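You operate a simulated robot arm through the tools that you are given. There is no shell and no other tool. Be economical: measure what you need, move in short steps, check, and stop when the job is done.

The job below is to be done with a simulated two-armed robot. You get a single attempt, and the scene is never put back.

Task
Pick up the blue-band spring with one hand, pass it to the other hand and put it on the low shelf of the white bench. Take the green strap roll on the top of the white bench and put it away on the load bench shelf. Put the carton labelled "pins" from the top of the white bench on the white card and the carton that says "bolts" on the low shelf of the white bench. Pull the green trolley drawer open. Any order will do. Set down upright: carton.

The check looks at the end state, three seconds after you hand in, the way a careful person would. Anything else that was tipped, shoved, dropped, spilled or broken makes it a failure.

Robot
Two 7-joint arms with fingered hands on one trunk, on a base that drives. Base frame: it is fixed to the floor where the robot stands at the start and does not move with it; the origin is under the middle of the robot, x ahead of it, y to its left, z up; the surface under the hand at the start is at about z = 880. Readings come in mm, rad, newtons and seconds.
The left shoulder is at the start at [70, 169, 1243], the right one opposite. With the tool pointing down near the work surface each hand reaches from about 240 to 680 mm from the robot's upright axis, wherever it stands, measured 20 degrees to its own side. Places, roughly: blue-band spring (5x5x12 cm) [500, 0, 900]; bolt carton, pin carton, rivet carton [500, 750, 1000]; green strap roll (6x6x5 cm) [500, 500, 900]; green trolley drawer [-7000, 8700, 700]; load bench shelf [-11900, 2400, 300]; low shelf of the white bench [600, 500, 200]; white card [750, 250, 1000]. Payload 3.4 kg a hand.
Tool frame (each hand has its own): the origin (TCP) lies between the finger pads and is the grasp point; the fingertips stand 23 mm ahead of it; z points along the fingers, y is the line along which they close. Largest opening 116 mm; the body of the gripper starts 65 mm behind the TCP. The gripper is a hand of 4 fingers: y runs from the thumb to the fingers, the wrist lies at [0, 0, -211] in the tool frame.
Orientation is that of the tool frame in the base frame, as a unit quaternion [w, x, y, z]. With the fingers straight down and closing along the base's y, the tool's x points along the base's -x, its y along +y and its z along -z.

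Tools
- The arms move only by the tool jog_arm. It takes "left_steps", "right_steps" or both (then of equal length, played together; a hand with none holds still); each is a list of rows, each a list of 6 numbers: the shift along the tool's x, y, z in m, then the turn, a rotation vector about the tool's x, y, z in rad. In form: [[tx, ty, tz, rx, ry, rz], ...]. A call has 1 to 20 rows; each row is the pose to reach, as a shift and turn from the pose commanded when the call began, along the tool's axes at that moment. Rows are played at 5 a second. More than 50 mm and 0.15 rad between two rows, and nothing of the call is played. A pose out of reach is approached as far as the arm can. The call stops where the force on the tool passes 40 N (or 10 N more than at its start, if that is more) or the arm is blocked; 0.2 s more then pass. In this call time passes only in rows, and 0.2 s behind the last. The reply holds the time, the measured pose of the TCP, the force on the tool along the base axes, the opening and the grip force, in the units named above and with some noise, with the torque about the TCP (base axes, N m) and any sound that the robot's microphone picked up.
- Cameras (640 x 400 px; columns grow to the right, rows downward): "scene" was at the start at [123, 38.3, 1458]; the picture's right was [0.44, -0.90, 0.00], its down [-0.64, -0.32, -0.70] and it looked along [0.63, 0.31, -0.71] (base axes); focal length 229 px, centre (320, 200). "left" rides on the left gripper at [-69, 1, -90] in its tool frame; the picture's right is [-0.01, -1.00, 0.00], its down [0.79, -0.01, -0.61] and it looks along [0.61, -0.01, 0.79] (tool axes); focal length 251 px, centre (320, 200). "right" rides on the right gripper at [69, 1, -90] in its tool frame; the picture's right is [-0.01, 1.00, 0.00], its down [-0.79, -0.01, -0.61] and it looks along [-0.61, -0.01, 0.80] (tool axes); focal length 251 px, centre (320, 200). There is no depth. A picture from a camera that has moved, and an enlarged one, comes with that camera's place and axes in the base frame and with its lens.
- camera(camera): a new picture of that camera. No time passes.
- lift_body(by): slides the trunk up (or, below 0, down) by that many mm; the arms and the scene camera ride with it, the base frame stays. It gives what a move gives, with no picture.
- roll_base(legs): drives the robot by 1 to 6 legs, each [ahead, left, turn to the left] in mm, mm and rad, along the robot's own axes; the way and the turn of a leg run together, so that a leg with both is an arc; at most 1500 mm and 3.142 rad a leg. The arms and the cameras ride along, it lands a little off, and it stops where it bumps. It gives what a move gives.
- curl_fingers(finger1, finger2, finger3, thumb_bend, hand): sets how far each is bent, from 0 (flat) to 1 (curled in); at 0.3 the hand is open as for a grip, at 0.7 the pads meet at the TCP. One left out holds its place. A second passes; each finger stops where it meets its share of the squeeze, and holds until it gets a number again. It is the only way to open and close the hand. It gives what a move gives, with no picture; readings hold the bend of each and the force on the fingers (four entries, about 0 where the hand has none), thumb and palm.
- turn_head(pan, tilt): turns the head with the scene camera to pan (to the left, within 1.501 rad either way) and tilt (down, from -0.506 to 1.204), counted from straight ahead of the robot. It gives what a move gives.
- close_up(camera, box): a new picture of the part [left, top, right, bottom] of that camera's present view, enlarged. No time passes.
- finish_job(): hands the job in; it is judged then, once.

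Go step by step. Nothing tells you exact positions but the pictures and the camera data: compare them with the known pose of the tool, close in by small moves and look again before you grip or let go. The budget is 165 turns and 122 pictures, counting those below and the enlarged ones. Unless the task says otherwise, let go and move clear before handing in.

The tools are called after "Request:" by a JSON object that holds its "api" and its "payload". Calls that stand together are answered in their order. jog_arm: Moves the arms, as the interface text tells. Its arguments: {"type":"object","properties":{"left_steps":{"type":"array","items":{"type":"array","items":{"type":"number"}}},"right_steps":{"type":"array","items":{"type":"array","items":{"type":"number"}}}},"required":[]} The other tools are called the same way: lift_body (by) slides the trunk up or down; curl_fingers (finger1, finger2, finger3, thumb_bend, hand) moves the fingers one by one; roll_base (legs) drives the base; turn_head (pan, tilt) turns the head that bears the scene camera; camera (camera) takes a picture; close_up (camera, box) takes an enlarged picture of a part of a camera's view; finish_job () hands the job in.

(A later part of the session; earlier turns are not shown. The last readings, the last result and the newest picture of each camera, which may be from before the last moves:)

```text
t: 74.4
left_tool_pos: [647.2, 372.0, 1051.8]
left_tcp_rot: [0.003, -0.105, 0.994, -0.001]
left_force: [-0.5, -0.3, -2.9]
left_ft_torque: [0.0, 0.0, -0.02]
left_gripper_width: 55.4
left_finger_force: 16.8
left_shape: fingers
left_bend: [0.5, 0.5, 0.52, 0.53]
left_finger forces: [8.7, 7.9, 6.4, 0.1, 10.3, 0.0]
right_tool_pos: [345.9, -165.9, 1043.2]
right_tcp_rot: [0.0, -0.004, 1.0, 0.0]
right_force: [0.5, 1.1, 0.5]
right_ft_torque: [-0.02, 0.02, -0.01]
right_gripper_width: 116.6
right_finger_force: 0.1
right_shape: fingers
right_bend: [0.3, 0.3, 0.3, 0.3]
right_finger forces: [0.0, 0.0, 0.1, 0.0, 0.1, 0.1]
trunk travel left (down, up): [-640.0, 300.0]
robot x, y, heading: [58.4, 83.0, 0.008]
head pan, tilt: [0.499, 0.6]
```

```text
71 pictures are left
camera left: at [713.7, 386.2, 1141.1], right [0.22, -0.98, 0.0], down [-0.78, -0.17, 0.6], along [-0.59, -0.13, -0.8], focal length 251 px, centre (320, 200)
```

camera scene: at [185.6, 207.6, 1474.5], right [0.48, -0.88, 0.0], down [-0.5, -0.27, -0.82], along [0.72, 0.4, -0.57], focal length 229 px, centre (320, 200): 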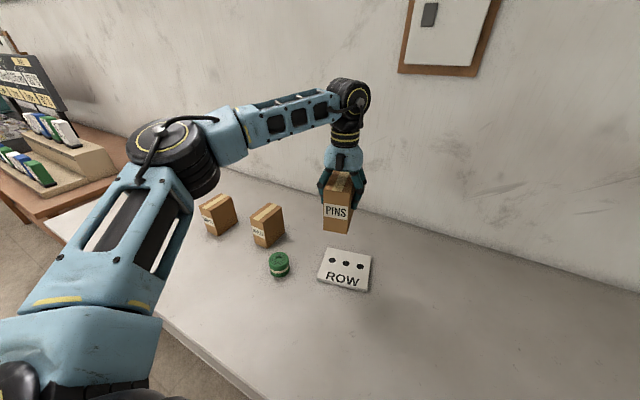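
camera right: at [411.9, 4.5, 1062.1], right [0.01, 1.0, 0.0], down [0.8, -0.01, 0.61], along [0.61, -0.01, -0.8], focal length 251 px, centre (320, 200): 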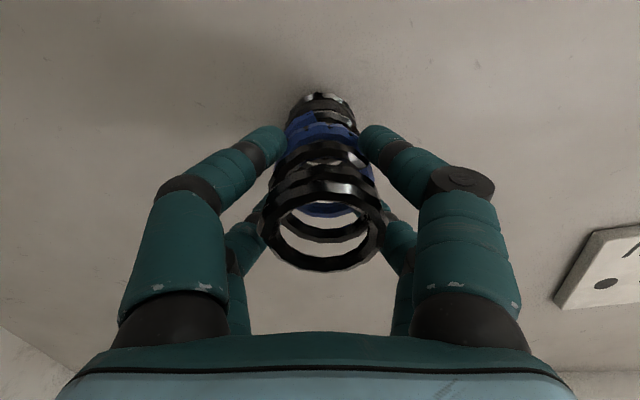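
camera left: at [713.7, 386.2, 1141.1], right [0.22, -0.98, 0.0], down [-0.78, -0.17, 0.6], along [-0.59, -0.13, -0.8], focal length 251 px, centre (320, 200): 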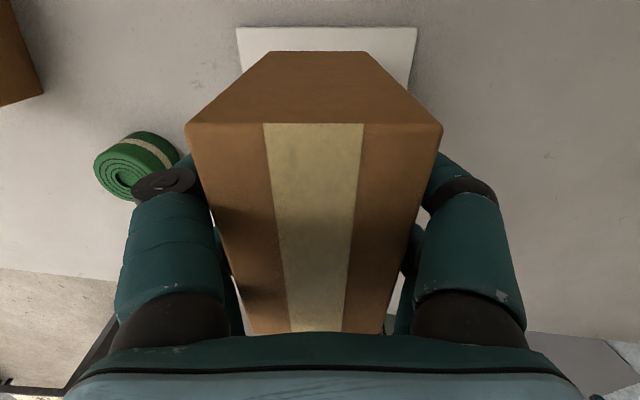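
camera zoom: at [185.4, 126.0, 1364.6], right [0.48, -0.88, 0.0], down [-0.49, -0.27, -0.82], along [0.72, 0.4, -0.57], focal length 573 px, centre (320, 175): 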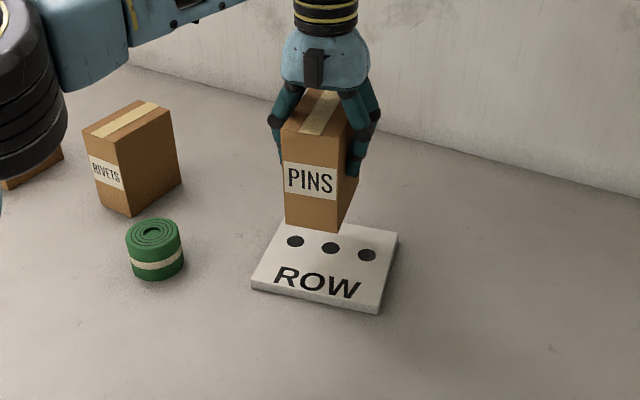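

The carton is well aligned over the card, about 75 mm above it. I lower the trunk most of the way.

Request:
{"api": "lift_body", "payload": {"by": -62}}

Request:
{"api": "close_up", "payload": {"camera": "scene", "box": [220, 110, 420, 270]}}

```text
t: 75.5
left_tool_pos: [646.4, 371.0, 989.5]
left_tcp_rot: [0.003, -0.106, 0.994, -0.001]
left_force: [-0.7, -0.7, -4.1]
left_ft_torque: [0.04, 0.01, -0.01]
left_gripper_width: 55.4
left_finger_force: 16.8
left_shape: fingers
left_bend: [0.5, 0.5, 0.52, 0.53]
left_finger forces: [8.8, 7.9, 6.4, 0.0, 10.1, 0.1]
right_tool_pos: [345.8, -167.1, 981.8]
right_tcp_rot: [0.0, -0.004, 1.0, 0.0]
right_force: [-0.2, 0.5, -0.2]
right_ft_torque: [0.0, 0.0, 0.0]
right_gripper_width: 116.6
right_finger_force: 0.1
right_shape: fingers
right_bend: [0.3, 0.3, 0.3, 0.3]
right_finger forces: [0.1, 0.1, 0.0, 0.1, 0.0, 0.0]
trunk travel left (down, up): [-578.0, 362.0]
robot x, y, heading: [57.2, 80.5, 0.005]
head pan, tilt: [0.499, 0.6]
```

```text
2.50 times, centred on (320, 190) of scene
camera zoom: at [185.4, 126.1, 1302.6], right [0.48, -0.88, 0.0], down [-0.49, -0.27, -0.82], along [0.72, 0.4, -0.57], focal length 573 px, centre (320, 225)
```

zoom: 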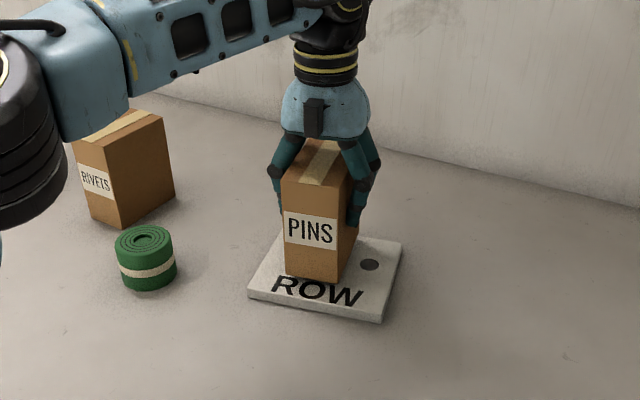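

About 10 mm remain. I lower in small trunk steps and watch the force.

Request:
{"api": "lift_body", "payload": {"by": -8}}

Request:
{"api": "lift_body", "payload": {"by": -4}}

```text
t: 76.0
left_tool_pos: [646.8, 372.1, 980.8]
left_tcp_rot: [0.002, -0.105, 0.994, -0.001]
left_force: [-0.1, -0.2, -2.7]
left_ft_torque: [-0.02, 0.01, -0.03]
left_gripper_width: 55.4
left_finger_force: 16.8
left_shape: fingers
left_bend: [0.5, 0.5, 0.52, 0.53]
left_finger forces: [8.8, 7.9, 6.4, 0.1, 10.2, 0.0]
right_tool_pos: [344.5, -165.9, 973.8]
right_tcp_rot: [0.0, -0.003, 1.0, 0.0]
right_force: [-0.1, -0.4, 0.0]
right_ft_torque: [0.0, 0.0, 0.01]
right_gripper_width: 116.3
right_finger_force: 0.0
right_shape: fingers
right_bend: [0.3, 0.3, 0.3, 0.3]
right_finger forces: [0.1, 0.0, 0.0, 0.0, 0.0, 0.1]
trunk travel left (down, up): [-570.0, 370.0]
robot x, y, heading: [56.1, 80.4, 0.003]
head pan, tilt: [0.499, 0.6]
```

```text
t: 76.5
left_tool_pos: [646.0, 372.3, 977.8]
left_tcp_rot: [0.004, -0.105, 0.994, -0.001]
left_force: [1.8, 0.8, 9.2]
left_ft_torque: [0.09, 0.08, -0.05]
left_gripper_width: 55.7
left_finger_force: 17.3
left_shape: fingers
left_bend: [0.5, 0.5, 0.53, 0.53]
left_finger forces: [8.9, 8.9, 6.9, 0.1, 10.4, 0.0]
right_tool_pos: [345.7, -167.5, 971.0]
right_tcp_rot: [0.001, -0.004, 1.0, 0.0]
right_force: [0.2, 0.2, 0.4]
right_ft_torque: [-0.01, 0.02, -0.02]
right_gripper_width: 116.6
right_finger_force: 0.0
right_shape: fingers
right_bend: [0.3, 0.3, 0.3, 0.3]
right_finger forces: [0.1, 0.0, 0.1, 0.0, 0.1, 0.0]
trunk travel left (down, up): [-566.0, 374.0]
robot x, y, heading: [52.1, 82.7, 0.008]
head pan, tilt: [0.499, 0.6]
```

Contact at 9 N: the carton stands on the card. I let go and raise the trunk straight up.

Request:
{"api": "curl_fingers", "payload": {"hand": "left", "finger1": 0.3, "finger2": 0.3, "finger3": 0.3, "thumb_bend": 0.3}}

Request:
{"api": "lift_body", "payload": {"by": 184}}

Request:
{"api": "camera", "payload": {"camera": "scene"}}

```text
t: 77.5
left_tool_pos: [645.9, 372.7, 977.6]
left_tcp_rot: [0.002, -0.105, 0.994, -0.001]
left_force: [-0.6, 0.7, -0.2]
left_ft_torque: [-0.03, 0.01, -0.04]
left_gripper_width: 116.4
left_finger_force: 0.0
left_shape: fingers
left_bend: [0.3, 0.3, 0.3, 0.3]
left_finger forces: [0.0, 0.0, 0.0, 0.0, 0.0, 0.1]
right_tool_pos: [344.8, -166.1, 970.8]
right_tcp_rot: [0.0, -0.004, 1.0, 0.0]
right_force: [-0.2, 0.5, 0.8]
right_ft_torque: [0.02, 0.04, 0.0]
right_gripper_width: 116.8
right_finger_force: 0.0
right_shape: fingers
right_bend: [0.3, 0.3, 0.3, 0.3]
right_finger forces: [0.0, 0.1, 0.0, 0.0, 0.1, 0.0]
trunk travel left (down, up): [-566.0, 374.0]
robot x, y, heading: [55.0, 77.5, 0.006]
head pan, tilt: [0.499, 0.6]
```

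```text
t: 79.6
left_tool_pos: [647.7, 372.0, 1161.4]
left_tcp_rot: [0.002, -0.105, 0.995, 0.0]
left_force: [-0.4, 1.3, 0.0]
left_ft_torque: [0.0, 0.02, -0.03]
left_gripper_width: 116.3
left_finger_force: 0.0
left_shape: fingers
left_bend: [0.3, 0.3, 0.3, 0.3]
left_finger forces: [0.0, 0.1, 0.0, 0.1, 0.0, 0.0]
right_tool_pos: [346.0, -166.7, 1153.9]
right_tcp_rot: [-0.001, -0.004, 1.0, 0.0]
right_force: [-0.1, -0.1, -0.2]
right_ft_torque: [0.06, -0.03, 0.01]
right_gripper_width: 116.4
right_finger_force: 0.0
right_shape: fingers
right_bend: [0.3, 0.3, 0.3, 0.3]
right_finger forces: [0.1, 0.0, 0.1, 0.0, 0.0, 0.0]
trunk travel left (down, up): [-750.0, 190.0]
robot x, y, heading: [58.3, 81.3, 0.002]
head pan, tilt: [0.499, 0.6]
```

```text
69 pictures are left
camera scene: at [185.2, 125.9, 1474.6], right [0.48, -0.88, 0.0], down [-0.49, -0.27, -0.82], along [0.72, 0.4, -0.57], focal length 229 px, centre (320, 200)
```

scene: 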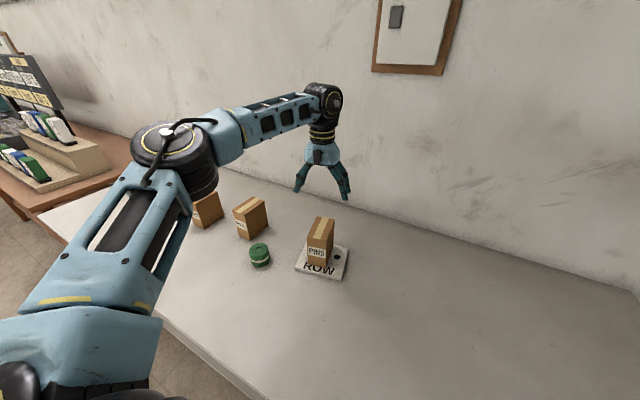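

The pins carton stands on the card. Now I back off a little, strafe left about 495 mm toward the bolts carton and look.

Request:
{"api": "roll_base", "payload": {"legs": [[-45, 0, 0], [0, 490, 0]]}}

Request:
{"api": "turn_head", "payload": {"pan": 0.45, "tilt": 0.75}}

Request:
{"api": "camera", "payload": {"camera": "scene"}}

Request:
{"api": "camera", "payload": {"camera": "left"}}

```text
t: 83.0
left_tool_pos: [606.4, 853.9, 1161.6]
left_tcp_rot: [0.002, -0.098, 0.995, -0.001]
left_force: [-0.6, 1.0, -0.2]
left_ft_torque: [-0.01, -0.02, -0.01]
left_gripper_width: 116.5
left_finger_force: 0.1
left_shape: fingers
left_bend: [0.3, 0.3, 0.3, 0.3]
left_finger forces: [0.1, 0.0, 0.1, 0.0, 0.0, 0.0]
right_tool_pos: [297.1, 320.6, 1153.7]
right_tcp_rot: [0.0, 0.004, 1.0, 0.001]
right_force: [0.3, 0.0, -0.2]
right_ft_torque: [0.03, -0.03, 0.02]
right_gripper_width: 116.8
right_finger_force: 0.0
right_shape: fingers
right_bend: [0.3, 0.3, 0.3, 0.3]
right_finger forces: [0.1, 0.0, 0.0, 0.1, 0.0, 0.0]
trunk travel left (down, up): [-750.0, 190.0]
robot x, y, heading: [10.5, 574.7, -0.007]
head pan, tilt: [0.499, 0.6]
```

```text
t: 83.7
left_tool_pos: [606.4, 855.3, 1161.9]
left_tcp_rot: [0.003, -0.098, 0.995, -0.002]
left_force: [0.1, -0.2, 0.2]
left_ft_torque: [-0.02, 0.0, 0.01]
left_gripper_width: 116.6
left_finger_force: 0.0
left_shape: fingers
left_bend: [0.3, 0.3, 0.3, 0.3]
left_finger forces: [0.0, 0.1, 0.0, 0.0, 0.0, 0.1]
right_tool_pos: [296.6, 321.2, 1154.7]
right_tcp_rot: [0.0, 0.004, 1.0, 0.0]
right_force: [-0.4, -0.1, -0.4]
right_ft_torque: [0.02, 0.01, 0.0]
right_gripper_width: 116.8
right_finger_force: 0.0
right_shape: fingers
right_bend: [0.3, 0.3, 0.3, 0.3]
right_finger forces: [0.1, 0.0, 0.0, 0.0, 0.1, 0.0]
trunk travel left (down, up): [-750.0, 190.0]
robot x, y, heading: [11.3, 572.2, -0.007]
head pan, tilt: [0.45, 0.75]
```

```text
68 pictures are left
camera scene: at [138.7, 610.2, 1461.8], right [0.43, -0.9, 0.0], down [-0.62, -0.29, -0.73], along [0.66, 0.31, -0.68], focal length 229 px, centre (320, 200)
```

scene: 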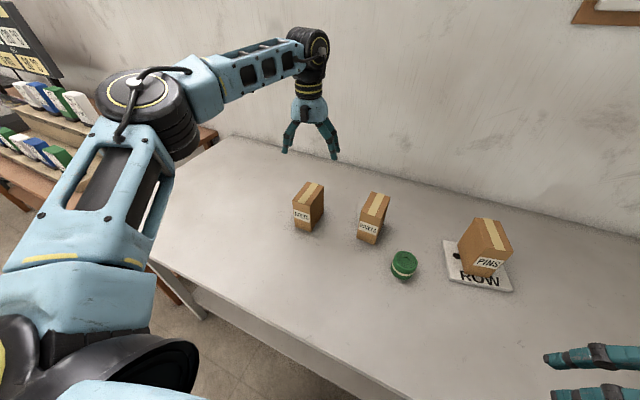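

```text
67 pictures are left
camera left: at [674.2, 868.2, 1251.3], right [0.2, -0.98, 0.0], down [-0.78, -0.16, 0.6], along [-0.59, -0.12, -0.8], focal length 251 px, centre (320, 200)
```

left: 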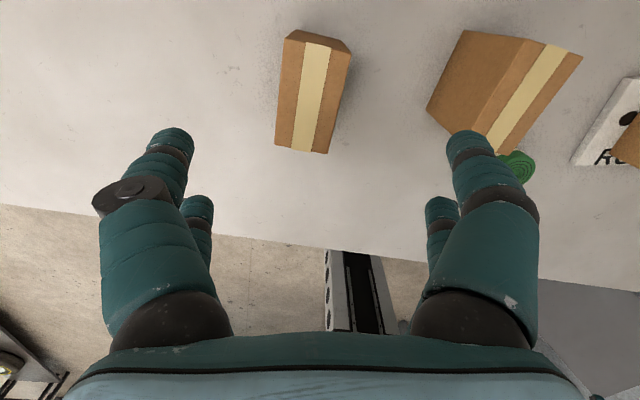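

The bolts carton's top is centred at (600, 865), square to the bench. I align the hand with it and lower the trunk partway.

Request:
{"api": "jog_arm", "payload": {"left_steps": [[0.002, 0.004, 0, 0, 0, 0.07], [0.003, 0.008, 0, 0, 0, 0.14], [0.0035, 0.011, 0, 0, 0, 0.196]]}}

Request:
{"api": "lift_body", "payload": {"by": -115}}

Request:
{"api": "camera", "payload": {"camera": "left"}}

```text
t: 84.5
left_tool_pos: [602.6, 864.0, 1160.7]
left_tcp_rot: [0.003, 0.001, 1.0, -0.001]
left_force: [0.0, -0.4, 0.0]
left_ft_torque: [-0.02, -0.02, 0.0]
left_gripper_width: 116.6
left_finger_force: 0.2
left_shape: fingers
left_bend: [0.3, 0.3, 0.3, 0.3]
left_finger forces: [0.0, 0.0, 0.0, 0.0, 0.0, 0.0]
right_tool_pos: [298.3, 322.2, 1153.4]
right_tcp_rot: [0.001, 0.004, 1.0, 0.0]
right_force: [0.0, 0.3, 0.4]
right_ft_torque: [-0.01, -0.02, 0.01]
right_gripper_width: 116.6
right_finger_force: 0.2
right_shape: fingers
right_bend: [0.3, 0.3, 0.3, 0.3]
right_finger forces: [0.0, 0.0, 0.0, 0.1, 0.0, 0.1]
trunk travel left (down, up): [-750.0, 190.0]
robot x, y, heading: [11.6, 573.0, -0.008]
head pan, tilt: [0.45, 0.75]
```

```text
t: 86.0
left_tool_pos: [600.5, 864.7, 1047.8]
left_tcp_rot: [0.002, 0.001, 1.0, -0.001]
left_force: [-0.3, -0.2, 0.0]
left_ft_torque: [-0.02, -0.01, -0.02]
left_gripper_width: 116.7
left_finger_force: 0.1
left_shape: fingers
left_bend: [0.3, 0.3, 0.3, 0.3]
left_finger forces: [0.1, 0.0, 0.0, 0.1, 0.0, 0.1]
right_tool_pos: [297.6, 321.4, 1038.9]
right_tcp_rot: [0.0, 0.005, 1.0, 0.0]
right_force: [-0.2, 0.0, 0.6]
right_ft_torque: [-0.03, 0.02, -0.01]
right_gripper_width: 116.5
right_finger_force: 0.0
right_shape: fingers
right_bend: [0.3, 0.3, 0.3, 0.3]
right_finger forces: [0.1, 0.0, 0.0, 0.0, 0.1, 0.1]
trunk travel left (down, up): [-635.0, 305.0]
robot x, y, heading: [13.8, 575.4, -0.01]
head pan, tilt: [0.45, 0.75]
```

```text
66 pictures are left
camera left: at [670.4, 864.9, 1137.0], right [0.01, -1.0, 0.0], down [-0.8, -0.01, 0.6], along [-0.6, -0.01, -0.8], focal length 251 px, centre (320, 200)
```

left: 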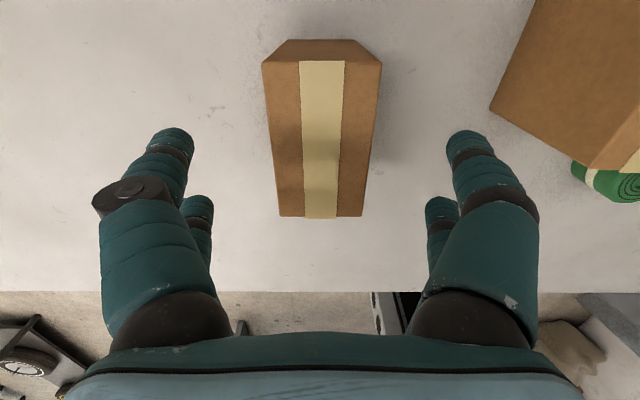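

The carton is centred. I lower 84 mm more and grip.

Request:
{"api": "lift_body", "payload": {"by": -84}}

Request:
{"api": "curl_fingers", "payload": {"hand": "left", "finger1": 0.62, "finger2": 0.62, "finger3": 0.62, "thumb_bend": 0.62}}

Request:
{"api": "lift_body", "payload": {"by": 150}}

Request:
{"api": "camera", "payload": {"camera": "scene"}}

```text
t: 87.2
left_tool_pos: [601.1, 865.2, 963.0]
left_tcp_rot: [0.002, 0.001, 1.0, -0.002]
left_force: [0.9, 0.8, -0.2]
left_ft_torque: [0.0, -0.01, 0.0]
left_gripper_width: 116.4
left_finger_force: 0.0
left_shape: fingers
left_bend: [0.3, 0.3, 0.3, 0.3]
left_finger forces: [0.0, 0.0, 0.0, 0.1, 0.0, 0.0]
right_tool_pos: [298.0, 321.2, 955.6]
right_tcp_rot: [0.0, 0.005, 1.0, 0.0]
right_force: [0.0, -0.5, 0.8]
right_ft_torque: [0.04, 0.02, 0.0]
right_gripper_width: 116.8
right_finger_force: 0.0
right_shape: fingers
right_bend: [0.3, 0.3, 0.3, 0.3]
right_finger forces: [0.0, 0.0, 0.0, 0.1, 0.0, 0.1]
trunk travel left (down, up): [-551.0, 389.0]
robot x, y, heading: [11.8, 574.1, -0.009]
head pan, tilt: [0.45, 0.75]
```

```text
t: 88.2
left_tool_pos: [601.9, 864.5, 962.4]
left_tcp_rot: [0.002, 0.0, 1.0, -0.001]
left_force: [-0.6, -1.6, 0.5]
left_ft_torque: [-0.01, -0.01, 0.02]
left_gripper_width: 55.6
left_finger_force: 17.1
left_shape: fingers
left_bend: [0.5, 0.51, 0.52, 0.52]
left_finger forces: [8.5, 8.0, 7.0, 0.0, 10.9, 0.1]
right_tool_pos: [298.3, 321.1, 954.0]
right_tcp_rot: [0.0, 0.005, 1.0, -0.001]
right_force: [0.2, 0.3, -0.3]
right_ft_torque: [0.0, -0.04, 0.05]
right_gripper_width: 116.6
right_finger_force: 0.1
right_shape: fingers
right_bend: [0.3, 0.3, 0.3, 0.3]
right_finger forces: [0.0, 0.0, 0.0, 0.0, 0.0, 0.0]
trunk travel left (down, up): [-551.0, 389.0]
robot x, y, heading: [12.1, 574.9, -0.012]
head pan, tilt: [0.45, 0.75]
```

```text
t: 89.9
left_tool_pos: [602.9, 865.7, 1112.1]
left_tcp_rot: [0.003, 0.0, 1.0, -0.001]
left_force: [0.0, 0.1, -5.0]
left_ft_torque: [-0.03, -0.05, 0.02]
left_gripper_width: 55.9
left_finger_force: 17.0
left_shape: fingers
left_bend: [0.5, 0.51, 0.52, 0.52]
left_finger forces: [8.8, 8.4, 6.7, 0.0, 10.5, 0.0]
right_tool_pos: [298.9, 323.1, 1104.4]
right_tcp_rot: [0.0, 0.006, 1.0, 0.001]
right_force: [-1.1, 0.4, 0.3]
right_ft_torque: [-0.02, -0.01, 0.0]
right_gripper_width: 116.5
right_finger_force: 0.1
right_shape: fingers
right_bend: [0.3, 0.3, 0.3, 0.3]
right_finger forces: [0.0, 0.0, 0.1, 0.1, 0.0, 0.0]
trunk travel left (down, up): [-701.0, 239.0]
robot x, y, heading: [16.1, 570.3, -0.012]
head pan, tilt: [0.45, 0.75]
```

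```text
65 pictures are left
camera scene: at [139.7, 610.2, 1412.6], right [0.43, -0.9, 0.0], down [-0.62, -0.29, -0.73], along [0.66, 0.31, -0.68], focal length 229 px, centre (320, 200)
```

scene: 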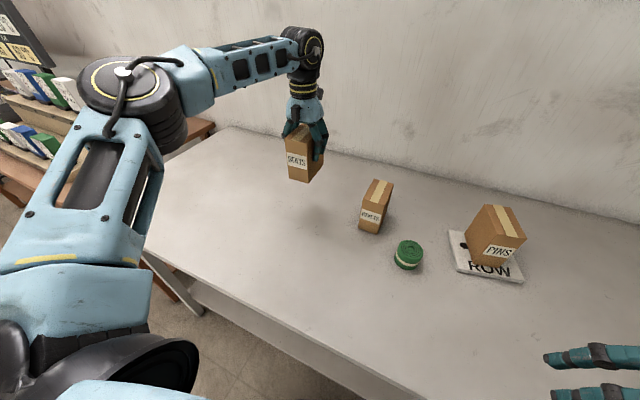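

The bolts carton is held. I retract the hand, back away from the bench, and lower the trunk.

Request:
{"api": "jog_arm", "payload": {"left_steps": [[0.04, 0, 0, 0, 0, 0], [0.08, 0, 0, 0, 0, 0], [0.12, 0, 0, 0, 0, 0], [0.16, 0, 0, 0, 0, 0], [0.19, 0, 0, 0, 0, 0]]}}

Request:
{"api": "roll_base", "payload": {"legs": [[-365, 0, 0.01]]}}

Request:
{"api": "camera", "payload": {"camera": "scene"}}

```text
t: 91.1
left_tool_pos: [409.3, 865.1, 1112.3]
left_tcp_rot: [0.003, -0.001, 1.0, -0.002]
left_force: [0.5, 0.3, -4.0]
left_ft_torque: [0.0, 0.02, -0.01]
left_gripper_width: 55.6
left_finger_force: 17.4
left_shape: fingers
left_bend: [0.5, 0.51, 0.52, 0.52]
left_finger forces: [8.8, 8.4, 6.6, 0.0, 10.4, 0.0]
right_tool_pos: [297.4, 323.2, 1106.1]
right_tcp_rot: [0.0, 0.005, 1.0, 0.0]
right_force: [0.6, 0.5, 0.0]
right_ft_torque: [-0.01, -0.01, 0.01]
right_gripper_width: 116.9
right_finger_force: 0.0
right_shape: fingers
right_bend: [0.3, 0.3, 0.3, 0.3]
right_finger forces: [0.0, 0.0, 0.0, 0.1, 0.1, 0.1]
trunk travel left (down, up): [-701.0, 239.0]
robot x, y, heading: [10.3, 569.9, -0.012]
head pan, tilt: [0.45, 0.75]
```

```text
t: 93.5
left_tool_pos: [41.4, 870.6, 1112.8]
left_tcp_rot: [0.001, -0.005, 1.0, 0.0]
left_force: [1.0, -0.3, -3.9]
left_ft_torque: [-0.01, -0.01, 0.0]
left_gripper_width: 55.7
left_finger_force: 17.2
left_shape: fingers
left_bend: [0.5, 0.51, 0.52, 0.52]
left_finger forces: [8.8, 8.4, 6.7, 0.0, 10.5, 0.0]
right_tool_pos: [-66.0, 326.5, 1105.0]
right_tcp_rot: [0.0, 0.0, 1.0, 0.0]
right_force: [0.0, 0.9, 0.2]
right_ft_torque: [-0.01, -0.03, 0.0]
right_gripper_width: 116.5
right_finger_force: 0.1
right_shape: fingers
right_bend: [0.3, 0.3, 0.3, 0.3]
right_finger forces: [0.0, 0.1, 0.0, 0.0, 0.0, 0.0]
trunk travel left (down, up): [-701.0, 239.0]
robot x, y, heading: [-352.1, 572.8, -0.0]
head pan, tilt: [0.45, 0.75]
```

```text
64 pictures are left
camera scene: at [-227.3, 613.4, 1412.6], right [0.43, -0.9, 0.0], down [-0.62, -0.3, -0.73], along [0.66, 0.32, -0.68], focal length 229 px, centre (320, 200)
```

scene: 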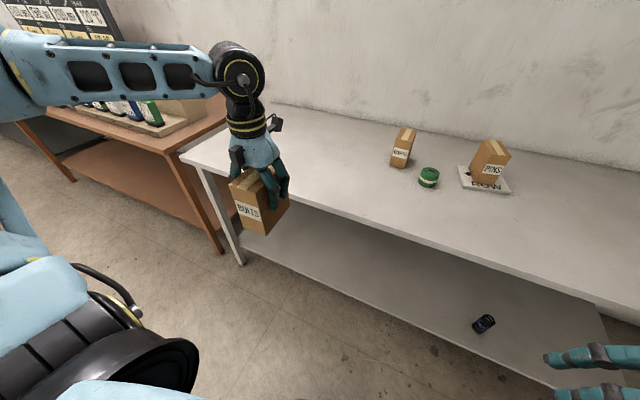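

I enlarge the shelf to check the spring still stands after the base bumped earlier.

Request:
{"api": "close_up", "payload": {"camera": "scene", "box": [400, 270, 560, 370]}}

```text
4.00 times, centred on (480, 320) of scene
camera zoom: at [-227.3, 613.4, 1412.6], right [0.43, -0.9, 0.0], down [-0.62, -0.3, -0.73], along [0.66, 0.32, -0.68], focal length 916 px, centre (-320, -280)
```

zoom: 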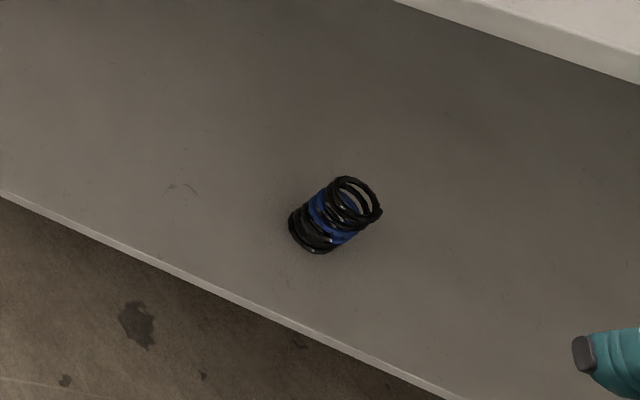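

The spring is upright (it leans along the vertical's vanishing line). I lower the trunk 700 mm.

Request:
{"api": "lift_body", "payload": {"by": -400}}

Request:
{"api": "lift_body", "payload": {"by": -280}}

Request:
{"api": "turn_head", "payload": {"pan": 0.45, "tilt": 0.35}}

Request:
{"api": "camera", "payload": {"camera": "scene"}}

```text
t: 97.3
left_tool_pos: [39.7, 870.0, 713.5]
left_tcp_rot: [0.002, -0.005, 1.0, 0.0]
left_force: [-1.2, -1.0, -4.2]
left_ft_torque: [-0.01, 0.0, 0.03]
left_gripper_width: 55.6
left_finger_force: 17.1
left_shape: fingers
left_bend: [0.5, 0.51, 0.52, 0.52]
left_finger forces: [8.8, 8.4, 6.7, 0.1, 10.4, 0.0]
right_tool_pos: [-66.7, 326.2, 706.4]
right_tcp_rot: [0.0, -0.001, 1.0, 0.001]
right_force: [0.6, -0.7, 0.2]
right_ft_torque: [0.01, 0.0, 0.0]
right_gripper_width: 116.7
right_finger_force: 0.1
right_shape: fingers
right_bend: [0.3, 0.3, 0.3, 0.3]
right_finger forces: [0.0, 0.0, 0.0, 0.0, 0.0, 0.0]
trunk travel left (down, up): [-301.0, 639.0]
robot x, y, heading: [-356.0, 572.0, -0.003]
head pan, tilt: [0.45, 0.75]
```

```text
t: 100.1
left_tool_pos: [40.4, 869.7, 432.7]
left_tcp_rot: [0.003, -0.004, 1.0, 0.0]
left_force: [0.0, -0.2, -4.3]
left_ft_torque: [0.03, -0.01, -0.01]
left_gripper_width: 55.8
left_finger_force: 17.2
left_shape: fingers
left_bend: [0.5, 0.51, 0.52, 0.52]
left_finger forces: [8.8, 8.4, 6.6, 0.0, 10.5, 0.0]
right_tool_pos: [-67.3, 326.3, 425.2]
right_tcp_rot: [0.0, 0.0, 1.0, 0.0]
right_force: [0.4, 0.3, -0.2]
right_ft_torque: [-0.03, -0.03, 0.03]
right_gripper_width: 117.1
right_finger_force: 0.0
right_shape: fingers
right_bend: [0.3, 0.3, 0.3, 0.3]
right_finger forces: [0.0, 0.1, 0.0, 0.0, 0.1, 0.1]
trunk travel left (down, up): [-21.0, 919.0]
robot x, y, heading: [-358.4, 573.5, 0.002]
head pan, tilt: [0.45, 0.75]
```

```text
t: 101.0
left_tool_pos: [40.0, 869.7, 432.7]
left_tcp_rot: [0.002, -0.004, 1.0, 0.0]
left_force: [-0.9, 0.4, -5.7]
left_ft_torque: [0.03, -0.04, 0.01]
left_gripper_width: 55.8
left_finger_force: 17.0
left_shape: fingers
left_bend: [0.5, 0.51, 0.52, 0.52]
left_finger forces: [8.8, 8.3, 6.6, 0.0, 10.6, 0.0]
right_tool_pos: [-68.0, 325.5, 425.8]
right_tcp_rot: [0.0, -0.001, 1.0, 0.001]
right_force: [-0.7, -0.4, -0.2]
right_ft_torque: [0.01, -0.01, 0.02]
right_gripper_width: 116.5
right_finger_force: 0.2
right_shape: fingers
right_bend: [0.3, 0.3, 0.3, 0.3]
right_finger forces: [0.1, 0.1, 0.0, 0.0, 0.0, 0.0]
trunk travel left (down, up): [-21.0, 919.0]
robot x, y, heading: [-350.8, 575.1, 0.002]
head pan, tilt: [0.45, 0.351]
```

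```text
62 pictures are left
camera scene: at [-219.4, 617.6, 768.2], right [0.43, -0.9, 0.0], down [-0.31, -0.15, -0.94], along [0.85, 0.41, -0.34], focal length 229 px, centre (320, 200)
```

scene: 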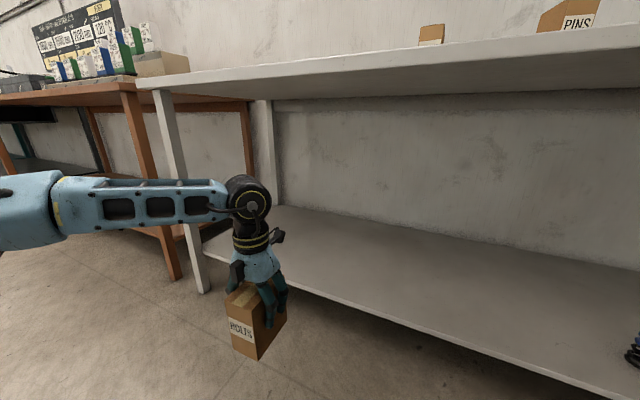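

The way to the shelf is clear. I drive forward and then extend the arm over it.

Request:
{"api": "roll_base", "payload": {"legs": [[360, 0, 0]]}}

Request:
{"api": "jog_arm", "payload": {"left_steps": [[-0.03, 0, 0.02, 0, 0, 0], [-0.06, 0, 0.04, 0, 0, 0], [-0.06, 0, 0.07, 0, 0, 0], [-0.06, 0, 0.1, 0, 0, 0]]}}

Request:
{"api": "camera", "payload": {"camera": "scene"}}

Request:
{"api": "camera", "payload": {"camera": "left"}}

```text
t: 103.3
left_tool_pos: [404.2, 875.2, 433.7]
left_tcp_rot: [0.002, -0.009, 1.0, -0.001]
left_force: [0.4, 0.0, -3.6]
left_ft_torque: [0.01, 0.01, 0.01]
left_gripper_width: 55.9
left_finger_force: 17.0
left_shape: fingers
left_bend: [0.5, 0.51, 0.52, 0.52]
left_finger forces: [8.8, 8.4, 6.6, 0.0, 10.5, 0.0]
right_tool_pos: [301.6, 331.0, 426.0]
right_tcp_rot: [0.0, -0.005, 1.0, 0.0]
right_force: [-0.3, 1.1, -0.4]
right_ft_torque: [0.04, 0.0, -0.01]
right_gripper_width: 116.8
right_finger_force: 0.1
right_shape: fingers
right_bend: [0.3, 0.3, 0.3, 0.3]
right_finger forces: [0.0, 0.1, 0.1, 0.0, 0.0, 0.1]
trunk travel left (down, up): [-21.0, 919.0]
robot x, y, heading: [11.9, 574.3, 0.011]
head pan, tilt: [0.45, 0.351]
```

```text
t: 104.3
left_tool_pos: [465.1, 875.2, 334.8]
left_tcp_rot: [0.003, -0.009, 1.0, -0.001]
left_force: [0.0, -0.1, -4.4]
left_ft_torque: [-0.01, 0.0, 0.05]
left_gripper_width: 55.8
left_finger_force: 17.6
left_shape: fingers
left_bend: [0.5, 0.51, 0.52, 0.52]
left_finger forces: [8.9, 8.5, 6.7, 0.0, 10.5, 0.0]
right_tool_pos: [302.4, 330.8, 424.8]
right_tcp_rot: [0.001, -0.006, 1.0, 0.0]
right_force: [0.6, 0.5, -0.5]
right_ft_torque: [0.0, -0.02, 0.02]
right_gripper_width: 116.6
right_finger_force: 0.0
right_shape: fingers
right_bend: [0.3, 0.3, 0.3, 0.3]
right_finger forces: [0.0, 0.0, 0.0, 0.0, 0.1, 0.0]
trunk travel left (down, up): [-21.0, 919.0]
robot x, y, heading: [13.2, 576.8, 0.006]
head pan, tilt: [0.45, 0.351]
```

```text
61 pictures are left
camera scene: at [147.0, 620.6, 768.3], right [0.44, -0.9, 0.0], down [-0.31, -0.15, -0.94], along [0.84, 0.42, -0.34], focal length 229 px, centre (320, 200)
```

scene: 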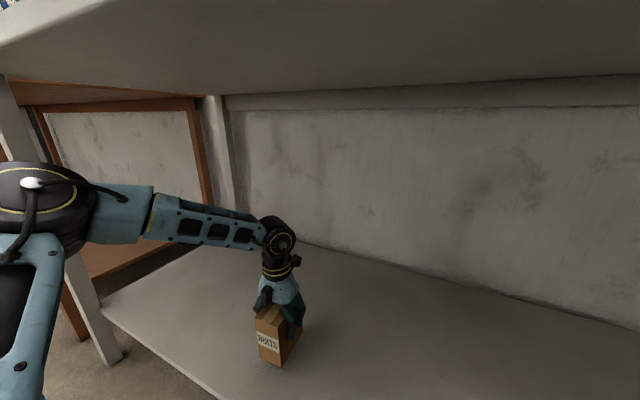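

```text
60 pictures are left
camera left: at [533.9, 876.6, 424.9], right [0.03, -1.0, 0.0], down [-0.8, -0.02, 0.6], along [-0.6, -0.02, -0.8], focal length 251 px, centre (320, 200)
```

left: 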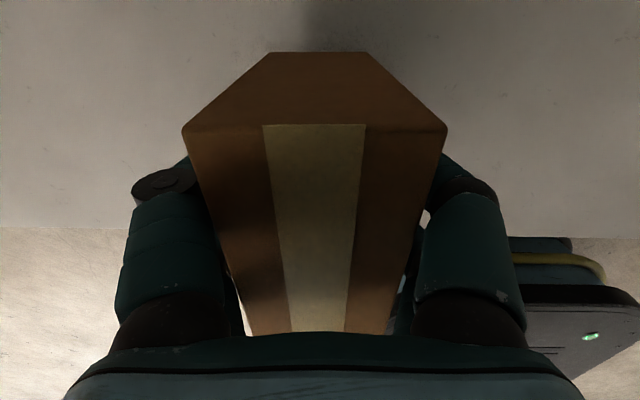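

The carton is about 45 mm above the shelf and well inside its edge. I lower it in small steps.

Request:
{"api": "jog_arm", "payload": {"left_steps": [[0, 0, 0.012, 0, 0, 0], [0, 0, 0.024, 0, 0, 0], [0, 0, 0.032, 0, 0, 0]]}}

Request:
{"api": "jog_arm", "payload": {"left_steps": [[0, 0, 0.003, 0, 0, 0], [0, 0, 0.006, 0, 0, 0]]}}

```text
t: 105.1
left_tool_pos: [465.1, 875.6, 302.0]
left_tcp_rot: [0.003, -0.009, 1.0, 0.0]
left_force: [-0.4, 0.0, -3.6]
left_ft_torque: [0.05, 0.04, 0.02]
left_gripper_width: 55.6
left_finger_force: 18.0
left_shape: fingers
left_bend: [0.5, 0.51, 0.52, 0.52]
left_finger forces: [8.9, 8.4, 6.7, 0.0, 10.5, 0.1]
right_tool_pos: [301.1, 330.5, 425.3]
right_tcp_rot: [0.0, -0.005, 1.0, 0.0]
right_force: [0.5, 1.1, -0.7]
right_ft_torque: [0.0, 0.0, 0.0]
right_gripper_width: 116.8
right_finger_force: 0.0
right_shape: fingers
right_bend: [0.3, 0.3, 0.3, 0.3]
right_finger forces: [0.0, 0.0, 0.0, 0.1, 0.0, 0.0]
trunk travel left (down, up): [-21.0, 919.0]
robot x, y, heading: [10.4, 577.7, 0.008]
head pan, tilt: [0.45, 0.351]
```

```text
t: 105.7
left_tool_pos: [465.6, 876.1, 300.8]
left_tcp_rot: [0.006, -0.009, 1.0, 0.0]
left_force: [1.7, 0.8, 31.2]
left_ft_torque: [0.02, -0.01, -0.04]
left_gripper_width: 55.5
left_finger_force: 20.3
left_shape: fingers
left_bend: [0.52, 0.52, 0.53, 0.54]
left_finger forces: [11.0, 10.5, 8.1, 0.1, 11.8, 0.1]
right_tool_pos: [300.7, 330.7, 426.3]
right_tcp_rot: [0.002, -0.005, 1.0, 0.002]
right_force: [-0.1, 0.4, -0.7]
right_ft_torque: [0.04, 0.01, -0.02]
right_gripper_width: 116.6
right_finger_force: 0.0
right_shape: fingers
right_bend: [0.3, 0.3, 0.3, 0.3]
right_finger forces: [0.0, 0.0, 0.1, 0.0, 0.0, 0.0]
trunk travel left (down, up): [-21.0, 919.0]
robot x, y, heading: [14.5, 579.0, 0.011]
head pan, tilt: [0.45, 0.351]
```

Contact with the shelf (31 N). I ease up 4 mm of command, then release.

Request:
{"api": "jog_arm", "payload": {"left_steps": [[0, 0, -0.004, 0, 0, 0]]}}

Request:
{"api": "curl_fingers", "payload": {"hand": "left", "finger1": 0.3, "finger2": 0.3, "finger3": 0.3, "thumb_bend": 0.3}}

Request:
{"api": "jog_arm", "payload": {"left_steps": [[0, 0, -0.03, 0, 0, 0], [0, 0, -0.06, 0, 0, 0], [0, 0, -0.09, 0, 0, 0], [0, 0, -0.12, 0, 0, 0]]}}

Request:
{"api": "camera", "payload": {"camera": "scene"}}

```text
t: 106.1
left_tool_pos: [464.1, 877.1, 301.1]
left_tcp_rot: [0.004, -0.01, 1.0, 0.0]
left_force: [8.9, -0.9, 19.8]
left_ft_torque: [-0.06, -0.16, -0.07]
left_gripper_width: 55.5
left_finger_force: 20.4
left_shape: fingers
left_bend: [0.52, 0.52, 0.53, 0.54]
left_finger forces: [10.2, 9.5, 8.1, 0.0, 12.1, 0.0]
right_tool_pos: [301.8, 329.9, 425.9]
right_tcp_rot: [0.002, -0.005, 1.0, 0.001]
right_force: [0.2, -1.0, -0.1]
right_ft_torque: [0.02, -0.01, 0.04]
right_gripper_width: 116.7
right_finger_force: 0.1
right_shape: fingers
right_bend: [0.3, 0.3, 0.3, 0.3]
right_finger forces: [0.1, 0.1, 0.1, 0.0, 0.0, 0.1]
trunk travel left (down, up): [-21.0, 919.0]
robot x, y, heading: [10.6, 575.5, 0.008]
head pan, tilt: [0.45, 0.351]
```

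```text
t: 107.1
left_tool_pos: [463.2, 875.7, 299.0]
left_tcp_rot: [0.002, -0.01, 1.0, -0.001]
left_force: [0.8, 0.2, -0.3]
left_ft_torque: [-0.06, -0.03, 0.0]
left_gripper_width: 116.8
left_finger_force: 0.1
left_shape: fingers
left_bend: [0.3, 0.3, 0.3, 0.3]
left_finger forces: [0.1, 0.0, 0.0, 0.0, 0.0, 0.1]
right_tool_pos: [302.3, 330.6, 424.5]
right_tcp_rot: [0.0, -0.006, 1.0, 0.0]
right_force: [0.3, 1.2, 0.3]
right_ft_torque: [0.03, 0.0, -0.02]
right_gripper_width: 116.9
right_finger_force: 0.0
right_shape: fingers
right_bend: [0.3, 0.3, 0.3, 0.3]
right_finger forces: [0.0, 0.1, 0.0, 0.1, 0.0, 0.0]
trunk travel left (down, up): [-21.0, 919.0]
robot x, y, heading: [11.5, 571.7, 0.013]
head pan, tilt: [0.45, 0.351]
```

```text
t: 108.1
left_tool_pos: [460.3, 873.9, 418.9]
left_tcp_rot: [0.003, -0.01, 1.0, 0.0]
left_force: [-0.7, 0.2, -0.2]
left_ft_torque: [0.0, -0.04, -0.01]
left_gripper_width: 116.6
left_finger_force: 0.2
left_shape: fingers
left_bend: [0.3, 0.3, 0.3, 0.3]
left_finger forces: [0.0, 0.0, 0.0, 0.1, 0.1, 0.1]
right_tool_pos: [300.6, 332.0, 424.5]
right_tcp_rot: [0.001, -0.004, 1.0, 0.0]
right_force: [-0.2, 0.4, -0.4]
right_ft_torque: [0.0, -0.01, 0.01]
right_gripper_width: 116.6
right_finger_force: 0.1
right_shape: fingers
right_bend: [0.3, 0.3, 0.3, 0.3]
right_finger forces: [0.1, 0.0, 0.1, 0.0, 0.1, 0.0]
trunk travel left (down, up): [-21.0, 919.0]
robot x, y, heading: [10.7, 577.6, 0.008]
head pan, tilt: [0.45, 0.351]
```

```text
59 pictures are left
camera scene: at [146.7, 620.4, 768.4], right [0.44, -0.9, 0.0], down [-0.31, -0.15, -0.94], along [0.84, 0.42, -0.34], focal length 229 px, centre (320, 200)
```

scene: 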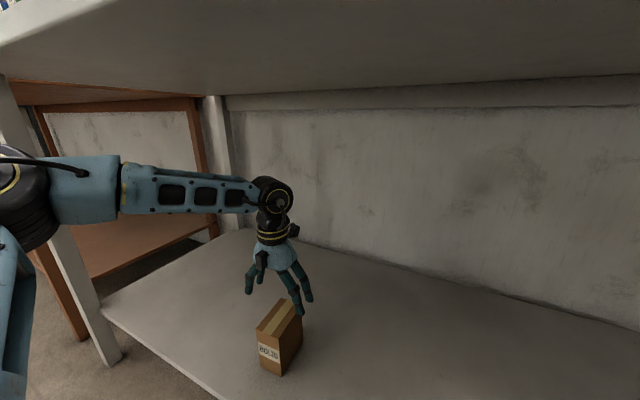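

The bolts carton stands upright on the shelf. I back off, raise the trunk and go for the green strap roll.

Request:
{"api": "roll_base", "payload": {"legs": [[-360, 0, 0]]}}

Request:
{"api": "lift_body", "payload": {"by": 400}}

Request:
{"api": "lift_body", "payload": {"by": 329}}

Request:
{"api": "roll_base", "payload": {"legs": [[0, -310, -0.01], [370, 0, 0]]}}

Request:
{"api": "turn_head", "payload": {"pan": 0.4, "tilt": 0.8}}

Request:
{"api": "camera", "payload": {"camera": "scene"}}

Request:
{"api": "camera", "payload": {"camera": "left"}}

```text
t: 110.5
left_tool_pos: [96.8, 870.7, 419.2]
left_tcp_rot: [0.002, -0.01, 1.0, -0.001]
left_force: [0.4, 0.0, 0.0]
left_ft_torque: [0.03, 0.02, 0.0]
left_gripper_width: 116.5
left_finger_force: 0.0
left_shape: fingers
left_bend: [0.3, 0.3, 0.3, 0.3]
left_finger forces: [0.0, 0.0, 0.0, 0.0, 0.0, 0.0]
right_tool_pos: [-62.5, 326.6, 425.1]
right_tcp_rot: [0.0, -0.005, 1.0, 0.0]
right_force: [0.9, -0.3, -1.3]
right_ft_torque: [-0.03, 0.02, 0.01]
right_gripper_width: 116.6
right_finger_force: 0.1
right_shape: fingers
right_bend: [0.3, 0.3, 0.3, 0.3]
right_finger forces: [0.1, 0.1, 0.1, 0.0, 0.0, 0.0]
trunk travel left (down, up): [-21.0, 919.0]
robot x, y, heading: [-347.8, 572.0, 0.009]
head pan, tilt: [0.45, 0.351]
```

```text
t: 114.3
left_tool_pos: [97.2, 870.6, 820.3]
left_tcp_rot: [0.003, -0.009, 1.0, -0.001]
left_force: [0.0, -0.3, -0.5]
left_ft_torque: [0.0, 0.01, -0.02]
left_gripper_width: 116.5
left_finger_force: 0.1
left_shape: fingers
left_bend: [0.3, 0.3, 0.3, 0.3]
left_finger forces: [0.0, 0.1, 0.0, 0.0, 0.1, 0.0]
right_tool_pos: [-62.1, 327.8, 825.3]
right_tcp_rot: [0.001, -0.003, 1.0, 0.0]
right_force: [-0.6, -0.1, 0.2]
right_ft_torque: [0.01, 0.0, -0.02]
right_gripper_width: 116.9
right_finger_force: 0.0
right_shape: fingers
right_bend: [0.3, 0.3, 0.3, 0.3]
right_finger forces: [0.1, 0.0, 0.1, 0.0, 0.0, 0.0]
trunk travel left (down, up): [-421.0, 519.0]
robot x, y, heading: [-347.6, 577.0, 0.01]
head pan, tilt: [0.45, 0.351]
```

```text
t: 117.5
left_tool_pos: [96.2, 869.4, 1148.2]
left_tcp_rot: [0.003, -0.01, 1.0, -0.001]
left_force: [0.2, -0.1, -0.1]
left_ft_torque: [-0.02, 0.03, -0.01]
left_gripper_width: 116.4
left_finger_force: 0.1
left_shape: fingers
left_bend: [0.3, 0.3, 0.3, 0.3]
left_finger forces: [0.1, 0.1, 0.1, 0.1, 0.1, 0.0]
right_tool_pos: [-62.5, 326.6, 1154.1]
right_tcp_rot: [0.0, -0.004, 1.0, 0.0]
right_force: [0.2, 0.4, 0.4]
right_ft_torque: [0.0, -0.01, -0.01]
right_gripper_width: 116.6
right_finger_force: 0.2
right_shape: fingers
right_bend: [0.3, 0.3, 0.3, 0.3]
right_finger forces: [0.0, 0.1, 0.0, 0.1, 0.0, 0.0]
trunk travel left (down, up): [-750.0, 190.0]
robot x, y, heading: [-355.8, 574.7, 0.006]
head pan, tilt: [0.45, 0.351]
```

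```text
t: 121.5
left_tool_pos: [459.6, 559.2, 1147.8]
left_tcp_rot: [0.004, -0.007, 1.0, -0.001]
left_force: [0.3, -0.8, 0.4]
left_ft_torque: [0.0, 0.0, 0.02]
left_gripper_width: 116.5
left_finger_force: 0.1
left_shape: fingers
left_bend: [0.3, 0.3, 0.3, 0.3]
left_finger forces: [0.1, 0.1, 0.0, 0.0, 0.0, 0.0]
right_tool_pos: [298.1, 14.3, 1155.3]
right_tcp_rot: [0.001, -0.003, 1.0, 0.001]
right_force: [-0.6, -0.2, 0.1]
right_ft_torque: [0.0, 0.0, 0.0]
right_gripper_width: 116.7
right_finger_force: 0.1
right_shape: fingers
right_bend: [0.3, 0.3, 0.3, 0.3]
right_finger forces: [0.0, 0.0, 0.0, 0.0, 0.0, 0.0]
trunk travel left (down, up): [-750.0, 190.0]
robot x, y, heading: [12.3, 263.4, 0.001]
head pan, tilt: [0.45, 0.351]
```

```text
t: 122.4
left_tool_pos: [460.0, 558.3, 1148.7]
left_tcp_rot: [0.002, -0.006, 1.0, -0.001]
left_force: [-0.2, -0.2, -0.1]
left_ft_torque: [-0.03, 0.01, -0.02]
left_gripper_width: 116.3
left_finger_force: 0.0
left_shape: fingers
left_bend: [0.3, 0.3, 0.3, 0.3]
left_finger forces: [0.0, 0.1, 0.0, 0.1, 0.0, 0.1]
right_tool_pos: [299.8, 15.4, 1154.1]
right_tcp_rot: [0.0, -0.002, 1.0, -0.001]
right_force: [-0.6, 0.2, -0.4]
right_ft_torque: [0.01, 0.01, 0.04]
right_gripper_width: 116.8
right_finger_force: 0.0
right_shape: fingers
right_bend: [0.3, 0.3, 0.3, 0.3]
right_finger forces: [0.0, 0.0, 0.1, 0.0, 0.0, 0.0]
trunk travel left (down, up): [-750.0, 190.0]
robot x, y, heading: [9.3, 263.2, 0.01]
head pan, tilt: [0.4, 0.799]
```

```text
58 pictures are left
camera scene: at [136.3, 297.0, 1457.8], right [0.39, -0.92, 0.0], down [-0.66, -0.28, -0.7], along [0.64, 0.27, -0.72], focal length 229 px, centre (320, 200)
```

scene: 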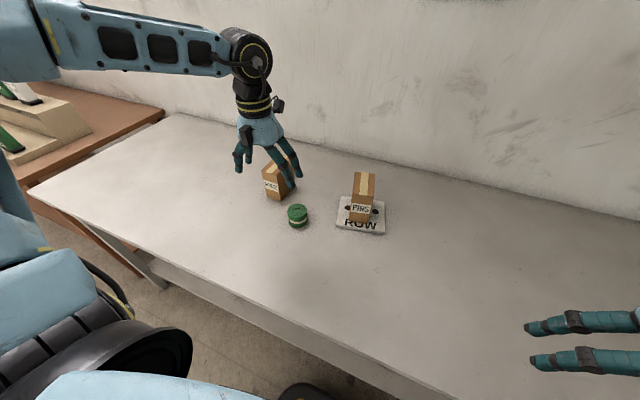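

```text
57 pictures are left
camera left: at [529.5, 559.5, 1238.4], right [0.02, -1.0, 0.0], down [-0.8, -0.02, 0.6], along [-0.6, -0.02, -0.8], focal length 251 px, centre (320, 200)
```

left: 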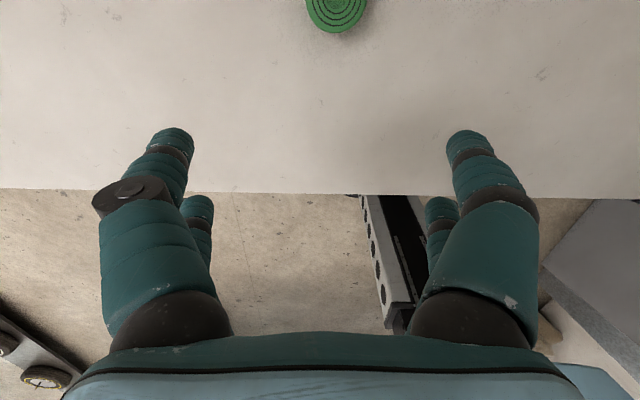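

The green roll is centred at about (533, 539). I move over it and lower partway.

Request:
{"api": "jog_arm", "payload": {"left_steps": [[-0.035, -0.01, 0, 0, 0, 0], [-0.073, -0.02, 0, 0, 0, 0]]}}

Request:
{"api": "lift_body", "payload": {"by": -130}}

Request:
{"api": "camera", "payload": {"camera": "left"}}

Request:
{"api": "camera", "payload": {"camera": "scene"}}

```text
t: 123.0
left_tool_pos: [538.5, 538.2, 1147.9]
left_tcp_rot: [0.001, -0.007, 1.0, 0.0]
left_force: [0.5, 0.0, -0.3]
left_ft_torque: [0.03, 0.02, -0.03]
left_gripper_width: 116.8
left_finger_force: 0.1
left_shape: fingers
left_bend: [0.3, 0.3, 0.3, 0.3]
left_finger forces: [0.0, 0.0, 0.0, 0.1, 0.0, 0.1]
right_tool_pos: [301.8, 14.0, 1153.1]
right_tcp_rot: [-0.001, -0.002, 1.0, 0.001]
right_force: [0.0, -0.2, -0.5]
right_ft_torque: [0.01, 0.01, 0.02]
right_gripper_width: 116.6
right_finger_force: 0.1
right_shape: fingers
right_bend: [0.3, 0.3, 0.3, 0.3]
right_finger forces: [0.1, 0.2, 0.0, 0.0, 0.0, 0.1]
trunk travel left (down, up): [-750.0, 190.0]
robot x, y, heading: [9.0, 262.9, 0.005]
head pan, tilt: [0.4, 0.799]
```

```text
t: 124.6
left_tool_pos: [536.4, 538.3, 1018.0]
left_tcp_rot: [0.003, -0.006, 1.0, -0.001]
left_force: [0.3, 0.0, -0.5]
left_ft_torque: [0.0, -0.02, 0.01]
left_gripper_width: 116.4
left_finger_force: 0.0
left_shape: fingers
left_bend: [0.3, 0.3, 0.3, 0.3]
left_finger forces: [0.0, 0.1, 0.1, 0.1, 0.0, 0.0]
right_tool_pos: [300.4, 16.1, 1024.6]
right_tcp_rot: [0.0, -0.002, 1.0, 0.0]
right_force: [-0.2, 0.3, 0.1]
right_ft_torque: [-0.01, -0.01, 0.03]
right_gripper_width: 116.8
right_finger_force: 0.0
right_shape: fingers
right_bend: [0.3, 0.3, 0.3, 0.3]
right_finger forces: [0.1, 0.0, 0.0, 0.1, 0.1, 0.0]
trunk travel left (down, up): [-620.0, 320.0]
robot x, y, heading: [9.2, 264.6, 0.008]
head pan, tilt: [0.4, 0.799]
```

```text
56 pictures are left
camera left: at [604.9, 540.0, 1109.0], right [0.02, -1.0, 0.0], down [-0.8, -0.02, 0.6], along [-0.6, -0.02, -0.8], focal length 251 px, centre (320, 200)
```

left: 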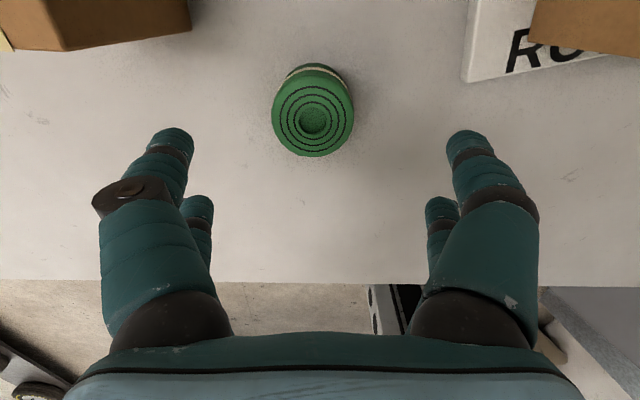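

```text
55 pictures are left
camera scene: at [136.2, 296.9, 1327.8], right [0.39, -0.92, 0.0], down [-0.66, -0.28, -0.7], along [0.64, 0.27, -0.72], focal length 229 px, centre (320, 200)
```

scene: 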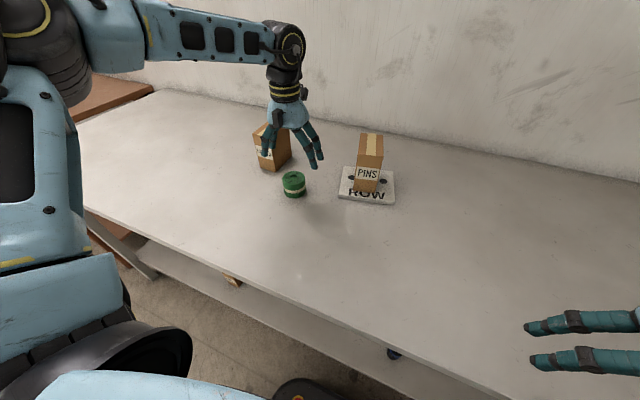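

The roll is nearly centred at (543, 542), clear of the rivets carton. I nudge and lower to grip height.

Request:
{"api": "jog_arm", "payload": {"left_steps": [[-0.006, 0.003, 0, 0, 0, 0]]}}

Request:
{"api": "lift_body", "payload": {"by": -106}}

Request:
{"api": "camera", "payload": {"camera": "left"}}

```text
t: 125.0
left_tool_pos: [541.0, 543.2, 1019.0]
left_tcp_rot: [0.003, -0.006, 1.0, -0.001]
left_force: [-0.7, -0.1, -0.2]
left_ft_torque: [-0.04, 0.03, -0.01]
left_gripper_width: 116.9
left_finger_force: 0.1
left_shape: fingers
left_bend: [0.3, 0.3, 0.3, 0.3]
left_finger forces: [0.1, 0.0, 0.0, 0.0, 0.0, 0.1]
right_tool_pos: [300.8, 15.0, 1024.5]
right_tcp_rot: [0.0, -0.003, 1.0, 0.001]
right_force: [-0.5, 0.4, 0.2]
right_ft_torque: [0.03, 0.04, 0.0]
right_gripper_width: 116.6
right_finger_force: 0.1
right_shape: fingers
right_bend: [0.3, 0.3, 0.3, 0.3]
right_finger forces: [0.0, 0.0, 0.0, 0.0, 0.0, 0.0]
trunk travel left (down, up): [-620.0, 320.0]
robot x, y, heading: [13.1, 264.4, 0.004]
head pan, tilt: [0.4, 0.799]
```

```text
t: 126.4
left_tool_pos: [541.5, 543.3, 913.1]
left_tcp_rot: [0.003, -0.007, 1.0, -0.001]
left_force: [0.4, -1.0, 0.1]
left_ft_torque: [0.0, 0.01, 0.01]
left_gripper_width: 116.9
left_finger_force: 0.1
left_shape: fingers
left_bend: [0.3, 0.3, 0.3, 0.3]
left_finger forces: [0.0, 0.0, 0.0, 0.0, 0.0, 0.0]
right_tool_pos: [298.2, 15.0, 918.2]
right_tcp_rot: [0.0, -0.003, 1.0, -0.001]
right_force: [0.1, 0.1, -0.3]
right_ft_torque: [0.01, -0.01, 0.04]
right_gripper_width: 116.2
right_finger_force: 0.0
right_shape: fingers
right_bend: [0.3, 0.3, 0.3, 0.3]
right_finger forces: [0.0, 0.0, 0.0, 0.0, 0.1, 0.0]
trunk travel left (down, up): [-514.0, 426.0]
robot x, y, heading: [14.4, 263.4, 0.004]
head pan, tilt: [0.4, 0.799]
```

```text
54 pictures are left
camera left: at [610.6, 543.0, 1003.3], right [0.02, -1.0, 0.0], down [-0.8, -0.02, 0.6], along [-0.6, -0.02, -0.8], focal length 251 px, centre (320, 200)
```

left: 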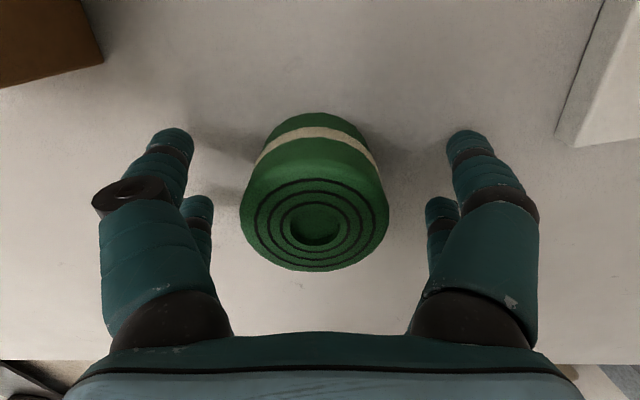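

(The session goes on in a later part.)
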